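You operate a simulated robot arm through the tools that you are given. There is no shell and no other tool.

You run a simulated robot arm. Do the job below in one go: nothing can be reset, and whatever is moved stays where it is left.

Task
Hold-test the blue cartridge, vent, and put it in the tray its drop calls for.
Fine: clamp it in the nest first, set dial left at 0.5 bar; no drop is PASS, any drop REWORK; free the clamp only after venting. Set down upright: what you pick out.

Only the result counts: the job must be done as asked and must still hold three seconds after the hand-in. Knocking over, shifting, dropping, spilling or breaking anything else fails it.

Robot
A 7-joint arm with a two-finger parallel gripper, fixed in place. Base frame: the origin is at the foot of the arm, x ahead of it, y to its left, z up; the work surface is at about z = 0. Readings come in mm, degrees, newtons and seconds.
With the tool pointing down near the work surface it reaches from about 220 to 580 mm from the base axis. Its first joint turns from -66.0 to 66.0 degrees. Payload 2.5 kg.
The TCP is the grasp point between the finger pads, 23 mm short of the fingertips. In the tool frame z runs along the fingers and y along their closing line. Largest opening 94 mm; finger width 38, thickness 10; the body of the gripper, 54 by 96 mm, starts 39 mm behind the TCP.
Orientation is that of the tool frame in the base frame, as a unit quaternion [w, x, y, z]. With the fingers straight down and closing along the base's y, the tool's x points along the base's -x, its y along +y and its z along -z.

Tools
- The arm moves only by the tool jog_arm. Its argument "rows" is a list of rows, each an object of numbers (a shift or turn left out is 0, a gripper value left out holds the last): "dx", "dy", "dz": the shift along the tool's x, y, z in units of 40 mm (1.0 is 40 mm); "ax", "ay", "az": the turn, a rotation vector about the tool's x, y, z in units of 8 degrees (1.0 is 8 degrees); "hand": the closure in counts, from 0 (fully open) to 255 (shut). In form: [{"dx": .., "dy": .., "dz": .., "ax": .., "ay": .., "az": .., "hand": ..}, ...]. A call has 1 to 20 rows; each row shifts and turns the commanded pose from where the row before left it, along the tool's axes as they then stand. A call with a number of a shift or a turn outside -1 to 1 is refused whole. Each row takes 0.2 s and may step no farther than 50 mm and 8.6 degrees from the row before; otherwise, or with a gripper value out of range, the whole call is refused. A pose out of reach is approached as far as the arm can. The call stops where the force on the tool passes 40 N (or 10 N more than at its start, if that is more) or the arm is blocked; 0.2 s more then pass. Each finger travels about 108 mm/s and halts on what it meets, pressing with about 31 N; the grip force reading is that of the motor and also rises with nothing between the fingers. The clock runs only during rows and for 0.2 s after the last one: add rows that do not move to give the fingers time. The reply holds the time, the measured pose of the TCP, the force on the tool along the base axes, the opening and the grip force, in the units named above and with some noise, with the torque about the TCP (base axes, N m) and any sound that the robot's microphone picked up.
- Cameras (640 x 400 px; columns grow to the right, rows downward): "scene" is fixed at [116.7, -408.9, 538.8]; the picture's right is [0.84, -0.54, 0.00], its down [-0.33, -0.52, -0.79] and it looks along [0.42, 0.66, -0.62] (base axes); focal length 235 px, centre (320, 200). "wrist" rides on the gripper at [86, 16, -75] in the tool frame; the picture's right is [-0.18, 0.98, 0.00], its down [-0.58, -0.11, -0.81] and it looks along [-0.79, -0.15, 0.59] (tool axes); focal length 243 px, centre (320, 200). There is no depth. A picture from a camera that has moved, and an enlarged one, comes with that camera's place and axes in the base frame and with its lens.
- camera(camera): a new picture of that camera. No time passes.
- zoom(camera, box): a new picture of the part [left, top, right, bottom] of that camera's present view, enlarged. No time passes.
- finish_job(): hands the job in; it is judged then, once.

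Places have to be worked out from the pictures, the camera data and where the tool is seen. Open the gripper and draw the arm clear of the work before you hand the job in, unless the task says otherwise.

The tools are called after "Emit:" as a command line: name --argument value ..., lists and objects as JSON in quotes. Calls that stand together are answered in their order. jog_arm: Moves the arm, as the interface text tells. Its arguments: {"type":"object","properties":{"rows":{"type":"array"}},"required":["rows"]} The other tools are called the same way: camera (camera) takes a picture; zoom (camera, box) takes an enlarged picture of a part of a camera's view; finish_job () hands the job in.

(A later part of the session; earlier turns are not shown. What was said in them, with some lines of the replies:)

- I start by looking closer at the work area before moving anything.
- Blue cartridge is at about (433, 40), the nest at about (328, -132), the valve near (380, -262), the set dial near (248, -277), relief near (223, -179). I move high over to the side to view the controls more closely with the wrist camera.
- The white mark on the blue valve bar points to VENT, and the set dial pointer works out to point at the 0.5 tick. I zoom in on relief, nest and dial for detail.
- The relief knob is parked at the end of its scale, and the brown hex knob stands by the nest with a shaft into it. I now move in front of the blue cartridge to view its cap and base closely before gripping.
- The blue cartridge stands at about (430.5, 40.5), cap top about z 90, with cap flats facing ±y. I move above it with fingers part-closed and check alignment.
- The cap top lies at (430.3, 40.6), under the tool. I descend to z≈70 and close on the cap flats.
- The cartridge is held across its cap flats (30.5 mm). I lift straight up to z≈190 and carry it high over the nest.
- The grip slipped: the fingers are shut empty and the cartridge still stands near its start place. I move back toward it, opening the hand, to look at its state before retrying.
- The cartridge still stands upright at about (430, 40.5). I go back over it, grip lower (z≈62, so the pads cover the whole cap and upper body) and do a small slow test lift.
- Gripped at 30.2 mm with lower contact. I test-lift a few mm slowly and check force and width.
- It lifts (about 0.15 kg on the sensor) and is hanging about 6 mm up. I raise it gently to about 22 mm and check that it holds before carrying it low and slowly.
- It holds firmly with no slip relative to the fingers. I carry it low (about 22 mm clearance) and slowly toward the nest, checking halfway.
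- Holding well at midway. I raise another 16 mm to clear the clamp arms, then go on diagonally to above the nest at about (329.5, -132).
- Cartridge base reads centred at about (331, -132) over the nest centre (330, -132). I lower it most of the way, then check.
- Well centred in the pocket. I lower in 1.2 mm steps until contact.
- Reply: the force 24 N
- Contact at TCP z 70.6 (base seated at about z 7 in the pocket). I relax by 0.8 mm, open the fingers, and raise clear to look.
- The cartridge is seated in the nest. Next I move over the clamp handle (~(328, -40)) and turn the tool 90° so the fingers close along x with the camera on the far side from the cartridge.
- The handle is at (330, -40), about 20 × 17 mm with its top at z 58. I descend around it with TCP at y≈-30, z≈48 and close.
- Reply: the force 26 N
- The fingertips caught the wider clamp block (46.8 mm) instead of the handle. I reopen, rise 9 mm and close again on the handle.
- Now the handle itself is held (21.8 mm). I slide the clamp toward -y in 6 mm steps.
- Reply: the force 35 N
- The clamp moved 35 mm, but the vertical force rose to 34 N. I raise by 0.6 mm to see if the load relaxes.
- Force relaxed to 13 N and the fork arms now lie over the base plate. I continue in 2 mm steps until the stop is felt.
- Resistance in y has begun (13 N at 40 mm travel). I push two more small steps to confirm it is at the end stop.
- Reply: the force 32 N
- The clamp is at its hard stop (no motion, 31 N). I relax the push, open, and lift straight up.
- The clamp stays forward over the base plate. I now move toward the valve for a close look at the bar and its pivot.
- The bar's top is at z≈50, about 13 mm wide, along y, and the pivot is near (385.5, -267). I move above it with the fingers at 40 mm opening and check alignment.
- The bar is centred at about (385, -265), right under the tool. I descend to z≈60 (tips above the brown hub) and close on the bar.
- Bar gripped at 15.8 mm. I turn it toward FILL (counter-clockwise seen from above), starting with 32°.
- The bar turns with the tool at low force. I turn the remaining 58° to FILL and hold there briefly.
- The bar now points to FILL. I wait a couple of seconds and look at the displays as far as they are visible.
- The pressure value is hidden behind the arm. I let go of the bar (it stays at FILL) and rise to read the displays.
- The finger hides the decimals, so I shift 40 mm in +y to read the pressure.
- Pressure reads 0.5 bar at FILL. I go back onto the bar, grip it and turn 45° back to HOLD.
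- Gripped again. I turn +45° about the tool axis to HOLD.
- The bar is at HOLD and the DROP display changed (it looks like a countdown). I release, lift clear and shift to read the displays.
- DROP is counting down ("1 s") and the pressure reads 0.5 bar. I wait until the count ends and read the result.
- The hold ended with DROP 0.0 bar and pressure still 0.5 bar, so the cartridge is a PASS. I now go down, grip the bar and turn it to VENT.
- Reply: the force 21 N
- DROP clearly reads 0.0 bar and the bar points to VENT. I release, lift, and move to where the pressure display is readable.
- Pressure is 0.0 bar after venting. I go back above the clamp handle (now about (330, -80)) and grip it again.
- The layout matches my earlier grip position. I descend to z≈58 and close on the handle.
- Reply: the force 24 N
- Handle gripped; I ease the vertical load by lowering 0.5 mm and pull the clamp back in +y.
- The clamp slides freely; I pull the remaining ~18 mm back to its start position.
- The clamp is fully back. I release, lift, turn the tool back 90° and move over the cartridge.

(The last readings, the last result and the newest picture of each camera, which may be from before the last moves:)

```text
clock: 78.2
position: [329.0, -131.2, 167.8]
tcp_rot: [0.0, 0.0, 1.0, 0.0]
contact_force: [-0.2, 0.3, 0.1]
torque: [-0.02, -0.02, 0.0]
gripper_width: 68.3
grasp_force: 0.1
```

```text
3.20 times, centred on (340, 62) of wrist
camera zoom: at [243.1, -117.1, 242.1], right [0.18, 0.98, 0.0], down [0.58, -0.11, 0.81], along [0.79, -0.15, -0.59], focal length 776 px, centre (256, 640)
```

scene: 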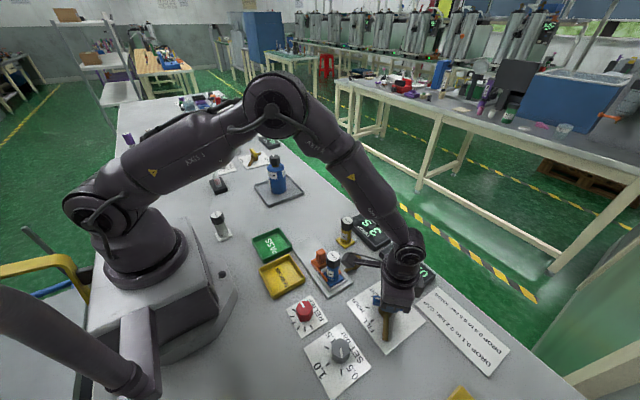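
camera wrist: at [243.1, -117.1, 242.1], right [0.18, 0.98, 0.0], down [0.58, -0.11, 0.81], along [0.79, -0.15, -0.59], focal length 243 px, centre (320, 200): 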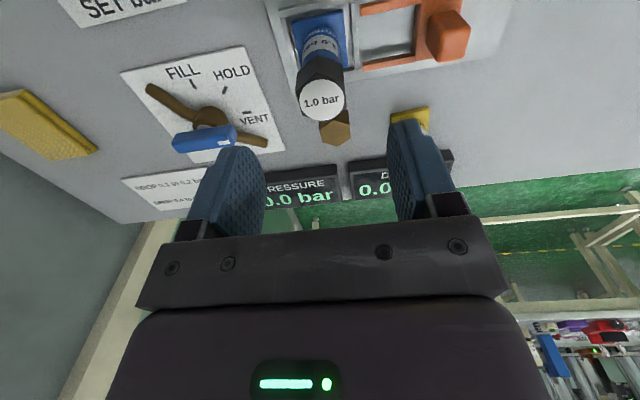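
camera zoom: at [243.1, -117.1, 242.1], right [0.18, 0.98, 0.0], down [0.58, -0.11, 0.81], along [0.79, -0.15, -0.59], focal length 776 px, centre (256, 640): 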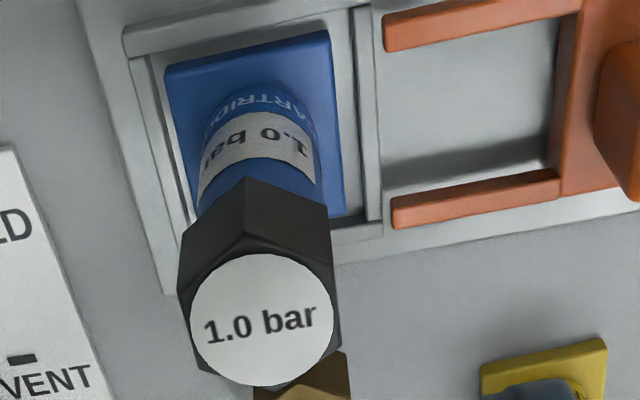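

The cartridge is unclamped and directly below at (329.4, -132.2). I descend to z≈69, close low on the cap, and test-lift slowly.

Emit:
jog_arm --rows '[{"dz": 0.7, "dy": -0.02}, {"dz": 0.7}, {"dz": 0.6}, {"dz": 0.47}, {}, {"hand": 255}, {}, {}, {}, {}, {"dz": -0.05}, {"dz": -0.05}, {"dz": -0.05}, {"dz": -0.05}, {"dz": -0.05}, {}]'

Emit:
zoom --camera "wrist" --box '[200, 0, 440, 200]'

Emit:
zoom --camera "scene" --box '[280, 210, 380, 300]'

```text
clock: 81.6
position: [330.1, -134.0, 79.5]
tcp_rot: [0.0, 0.0, 1.0, 0.001]
contact_force: [0.6, -0.2, -2.2]
torque: [0.01, -0.02, 0.02]
gripper_width: 30.4
grasp_force: 31.3
```

```text
2.00 times, centred on (320, 100) of wrist
camera zoom: at [243.7, -118.2, 153.8], right [0.18, 0.98, 0.0], down [0.58, -0.11, 0.81], along [0.79, -0.15, -0.59], focal length 485 px, centre (320, 400)
```

zoom: 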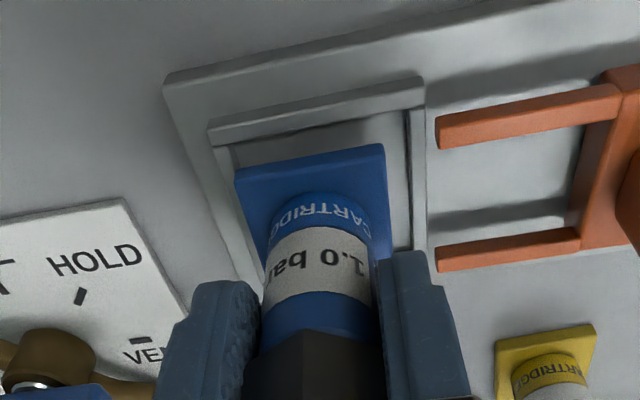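

```text
4.44 times, centred on (330, 255) of scene
camera zoom: at [116.7, -408.9, 538.8], right [0.84, -0.54, 0.0], down [-0.33, -0.52, -0.79], along [0.42, 0.66, -0.62], focal length 1044 px, centre (276, -44)
```

zoom: 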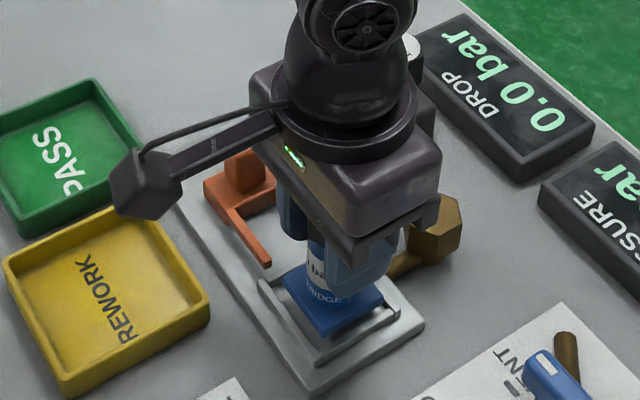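

Lifted cleanly and held firmly. I raise it to about 45 mm clearance and move to x≈255 first, keeping clear of the clamp handle.

Emit:
jog_arm --rows '[{"dz": -0.1}, {"dz": -0.1}, {"dz": -0.1}, {"dz": -0.1}, {"dz": -0.1}, {"dz": -0.1}, {"dz": -0.1}, {"dx": 0.15}, {"dx": 0.3}, {"dx": 0.3}, {"dx": 0.3}, {"dx": 0.3}, {"dx": 0.3}, {"dx": 0.2}, {}, {}]'

Emit:
camera --camera "wrist"

Emit:
camera --camera "scene"

```text
clock: 85.0
position: [255.0, -134.6, 108.7]
tcp_rot: [-0.001, 0.0, 1.0, 0.0]
contact_force: [-2.1, -0.3, -2.5]
torque: [0.0, -0.02, -0.01]
gripper_width: 30.7
grasp_force: 31.5
```

```text
taken
camera wrist: at [169.5, -118.6, 181.6], right [0.18, 0.98, 0.0], down [0.58, -0.11, 0.81], along [0.79, -0.15, -0.59], focal length 243 px, centre (320, 200)
```

wrist: 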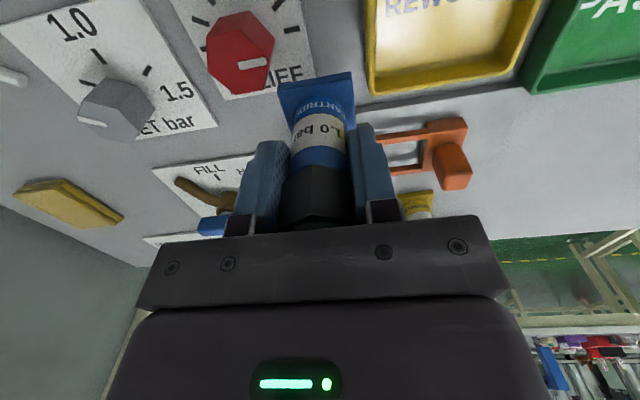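

```text
taken
```

scene: 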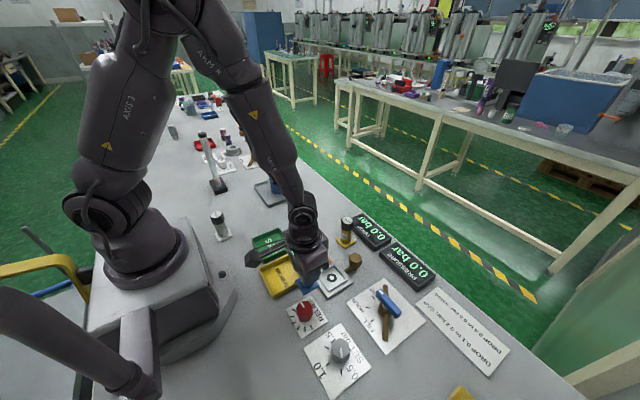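

Still secure at clearance 46 mm. I slide along +y above the trays to about (255, 50), over the PASS tray.

Emit:
jog_arm --rows '[{"dy": 0.15}, {"dy": 0.3}, {"dy": 0.3}, {"dy": 0.3}, {"dy": 0.3}, {"dy": 0.3}, {"dy": 0.3}, {"dy": 0.3}, {"dy": 0.3}, {"dy": 0.3}, {"dy": 0.3}, {"dy": 0.3}, {"dy": 0.3}, {"dy": 0.3}, {"dy": 0.3}, {"dy": 0.2}, {}, {}]'

Emit:
camera --camera "wrist"

Emit:
zoom --camera "scene" --box '[220, 180, 340, 300]'

```text
clock: 88.8
position: [256.7, 49.4, 107.6]
tcp_rot: [0.0, 0.0, 1.0, 0.0]
contact_force: [-0.4, 1.6, -1.8]
torque: [0.0, 0.01, -0.02]
gripper_width: 30.4
grasp_force: 31.1
```

```text
taken
camera wrist: at [169.9, 63.9, 181.5], right [0.18, 0.98, 0.0], down [0.58, -0.11, 0.81], along [0.79, -0.15, -0.59], focal length 243 px, centre (320, 200)
```

wrist: 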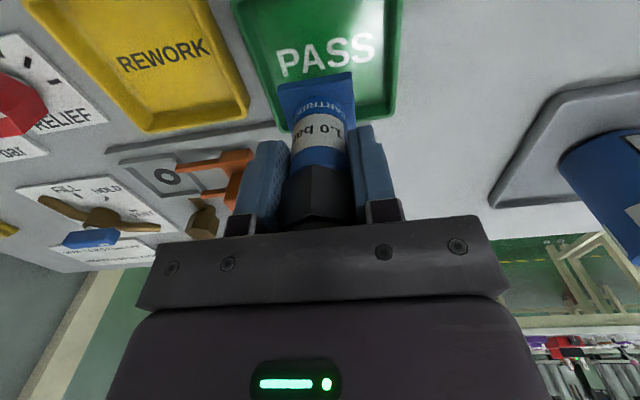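

```text
3.33 times, centred on (280, 240) of scene
camera zoom: at [116.7, -408.9, 538.8], right [0.84, -0.54, 0.0], down [-0.33, -0.52, -0.79], along [0.42, 0.66, -0.62], focal length 783 px, centre (453, 67)
```

zoom: 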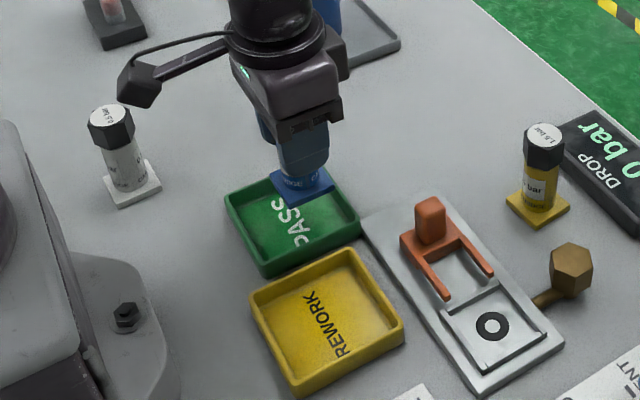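

The tray spans about x 200–289, y 10–98. I adjust 8 mm inward in x and 4 mm in y, then lower toward the tray floor.

Emit:
jog_arm --rows '[{"dx": 0.1, "dy": 0.05}, {"dx": 0.1, "dy": 0.05}, {}, {"dz": 0.15}, {"dz": 0.2}, {"dz": 0.2}, {"dz": 0.2}, {"dz": 0.1}, {}]'

Emit:
zoom --camera "wrist" --box '[200, 0, 440, 150]'

Emit:
zoom --camera "scene" --box '[230, 190, 320, 280]'

```text
clock: 90.8
position: [246.7, 53.1, 73.7]
tcp_rot: [0.0, 0.0, 1.0, 0.0]
contact_force: [0.6, -0.2, -0.9]
torque: [-0.03, -0.02, 0.01]
gripper_width: 30.7
grasp_force: 30.7
```

```text
2.67 times, centred on (320, 75) of wrist
camera zoom: at [161.5, 68.0, 147.7], right [0.18, 0.98, 0.0], down [0.58, -0.11, 0.81], along [0.79, -0.15, -0.59], focal length 647 px, centre (320, 533)
```

zoom: 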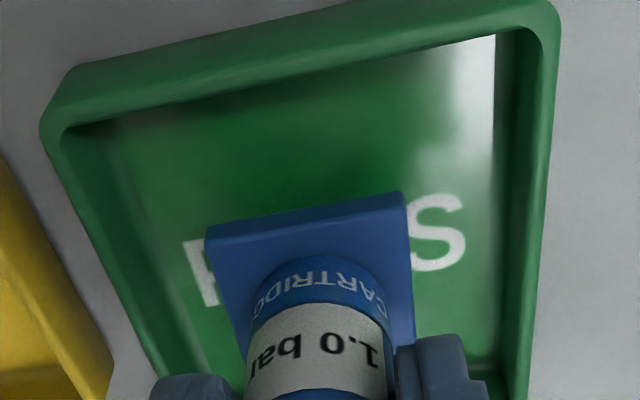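

```text
4.44 times, centred on (275, 235) of scene
camera zoom: at [116.7, -408.9, 538.8], right [0.84, -0.54, 0.0], down [-0.33, -0.52, -0.79], along [0.42, 0.66, -0.62], focal length 1044 px, centre (520, 44)
```

zoom: 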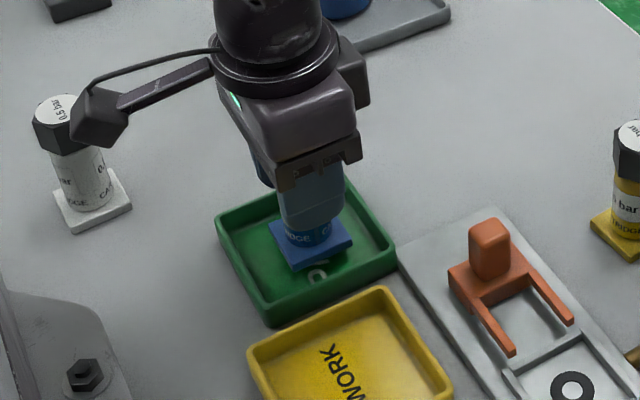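

Well inside the tray, about 10 mm above the floor. I lower in small steps until contact.

Emit:
jog_arm --rows '[{"dz": 0.05}, {"dz": 0.05}, {"dz": 0.03}, {"dz": 0.03}, {}]'

```text
clock: 92.0
position: [248.4, 52.0, 67.5]
tcp_rot: [0.0, 0.0, 1.0, 0.0]
contact_force: [-0.2, -0.1, -1.2]
torque: [-0.01, 0.05, -0.02]
gripper_width: 30.4
grasp_force: 31.2
```

No contact yet at z 67.5; I continue in 0.8 mm steps.

Emit:
jog_arm --rows '[{"dz": 0.02}, {"dz": 0.02}, {"dz": 0.02}, {}]'

```text
clock: 93.0
position: [248.6, 53.4, 66.2]
tcp_rot: [-0.001, 0.0, 1.0, 0.0]
contact_force: [-0.2, 0.2, -2.0]
torque: [0.01, -0.01, -0.05]
gripper_width: 30.3
grasp_force: 31.0
```

Emit:
jog_arm --rows '[{"dz": 0.02}, {"dz": 0.02}, {}]'

Emit:
zoom --camera "wrist" --box '[200, 0, 440, 150]'

```text
clock: 93.8
position: [248.1, 52.9, 64.3]
tcp_rot: [0.0, 0.001, 1.0, 0.0]
contact_force: [0.1, -0.4, -1.2]
torque: [0.01, 0.0, -0.03]
gripper_width: 30.4
grasp_force: 30.5
```

```text
2.67 times, centred on (320, 75) of wrist
camera zoom: at [161.7, 67.6, 137.3], right [0.18, 0.98, 0.0], down [0.58, -0.11, 0.81], along [0.79, -0.15, -0.59], focal length 647 px, centre (320, 533)
```

zoom: 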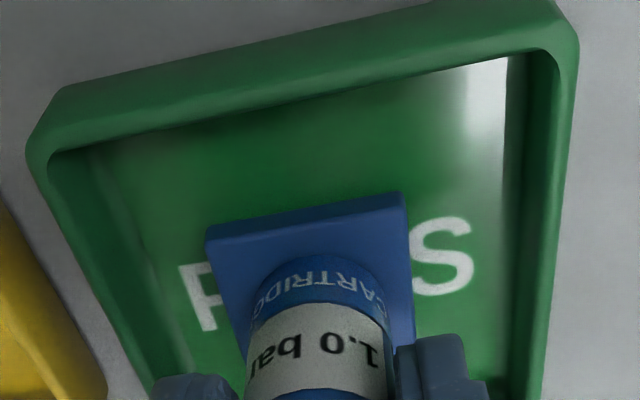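

Still hanging slightly above the floor; a few more 0.8 mm steps until the force rises.

Emit:
jog_arm --rows '[{"dz": 0.02}, {"dz": 0.02}, {}]'

```text
clock: 94.6
position: [247.9, 52.8, 61.7]
tcp_rot: [0.0, 0.0, 1.0, 0.001]
contact_force: [-4.7, -1.6, 23.7]
torque: [-0.01, -0.06, 0.01]
gripper_width: 30.3
grasp_force: 31.4
```

Contact (23.7 N): it is standing on the tray floor. I relax 0.6 mm, open gently and lift straight up.

Emit:
jog_arm --rows '[{"dz": -0.018}, {}, {"hand": 70}, {}, {}, {}, {"dz": -0.3}, {"dz": -0.6}, {"dz": -0.8}, {"dz": -0.8}, {"dz": -0.8}, {}]'

Emit:
camera --camera "wrist"

Emit:
zoom --camera "scene" --box '[220, 180, 340, 300]'

```text
clock: 97.2
position: [248.0, 52.2, 195.7]
tcp_rot: [0.0, 0.0, 1.0, 0.0]
contact_force: [0.6, -0.6, -0.4]
torque: [0.01, 0.01, -0.05]
gripper_width: 68.3
grasp_force: 0.0
```

```text
taken
camera wrist: at [161.6, 67.9, 268.7], right [0.18, 0.98, 0.0], down [0.58, -0.11, 0.81], along [0.79, -0.15, -0.59], focal length 243 px, centre (320, 200)
```

wrist: 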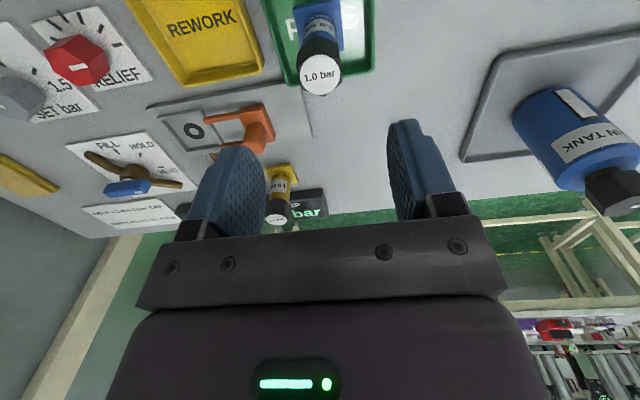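

```text
3.33 times, centred on (280, 240) of scene
camera zoom: at [116.7, -408.9, 538.8], right [0.84, -0.54, 0.0], down [-0.33, -0.52, -0.79], along [0.42, 0.66, -0.62], focal length 783 px, centre (453, 67)
```

zoom: 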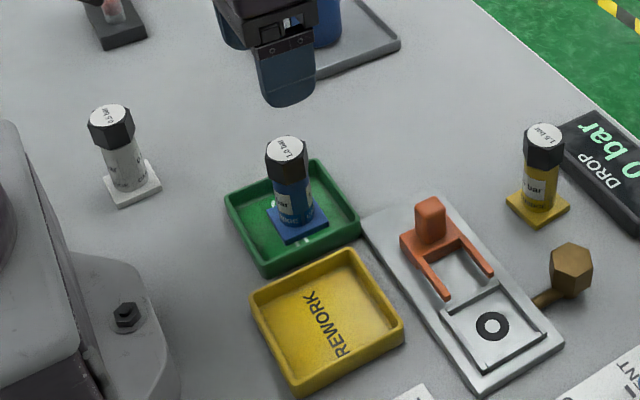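

The cartridge stands upright in the PASS tray. I draw the arm up and clear, then do a final check of the dial, valve and surroundings.

Emit:
jog_arm --rows '[{"dz": -0.9}, {"dz": -0.9}, {"dz": -0.9}, {"dx": -0.8}, {"dx": -0.8}, {"hand": 0}, {}, {}]'

Emit:
camera --camera "scene"

Emit:
zoom --camera "scene" --box '[280, 250, 440, 400]'

Emit:
zoom --camera "scene" --box '[220, 180, 340, 300]'

```text
clock: 99.0
position: [311.9, 53.6, 303.4]
tcp_rot: [0.001, 0.0, 1.0, 0.0]
contact_force: [0.4, 0.6, 0.4]
torque: [0.02, -0.01, 0.03]
gripper_width: 94.0
grasp_force: 0.1
```

```text
taken
```

scene: 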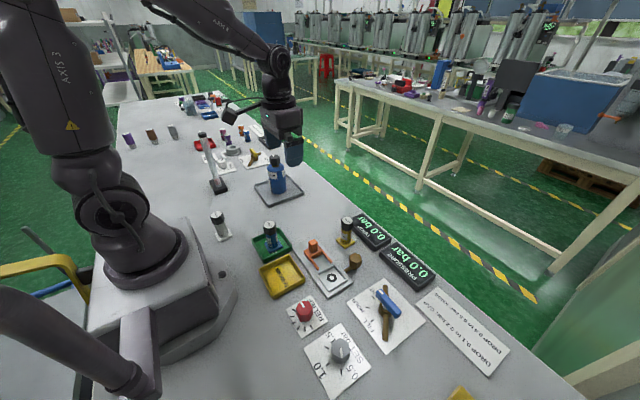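

```text
2.67 times, centred on (360, 325) of scene
camera zoom: at [116.7, -408.9, 538.8], right [0.84, -0.54, 0.0], down [-0.33, -0.52, -0.79], along [0.42, 0.66, -0.62], focal length 626 px, centre (213, -133)
```

zoom: 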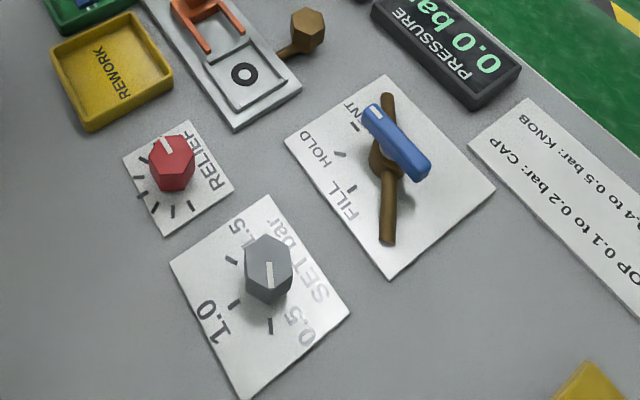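

```text
3.33 times, centred on (280, 240) of scene
camera zoom: at [116.7, -408.9, 538.8], right [0.84, -0.54, 0.0], down [-0.33, -0.52, -0.79], along [0.42, 0.66, -0.62], focal length 783 px, centre (453, 67)
```

zoom: 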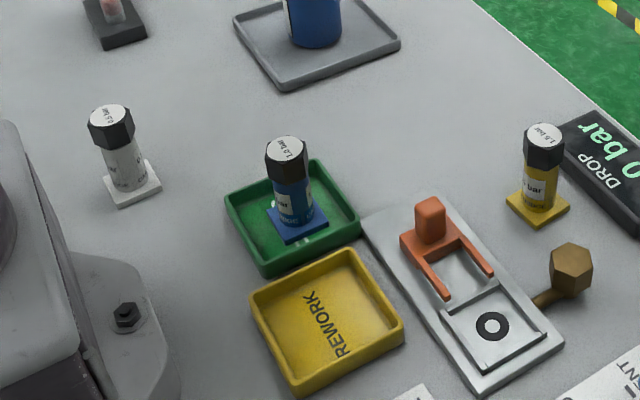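

The cartridge is upright in the PASS tray, and the dial is at 0.5. The valve is at VENT with 0.0 bar, the clamp is free, the gripper is open and the arm is clear, so I hand the job in.

Emit:
finish_job

```text
The job is handed in.
```

The blue cartridge passed its hold test and is standing upright in the PASS tray. The job is handed in.

- **Test:** I clamped it in the nest and filled it to 0.5 bar, leaving the set dial where it was. On HOLD, the drop display ended at 0.0 bar with the pressure still at 0.5 bar.
- **After the test:** I vented until the pressure read 0.0 bar, and only then freed the clamp. The valve is back at VENT and the clamp is back where it started.
- **First pick-up slipped:** On the first try the cartridge slid out of the grip. I didn't see the moment it slipped, but it was still upright in its starting place, so any drop was small. I gripped it lower the second time and it held.
- **Test pressure:** The label on the cartridge says 1.0 bar, but I tested it at 0.5 bar as you asked.

In the last pictures, nothing else appeared knocked over or moved.
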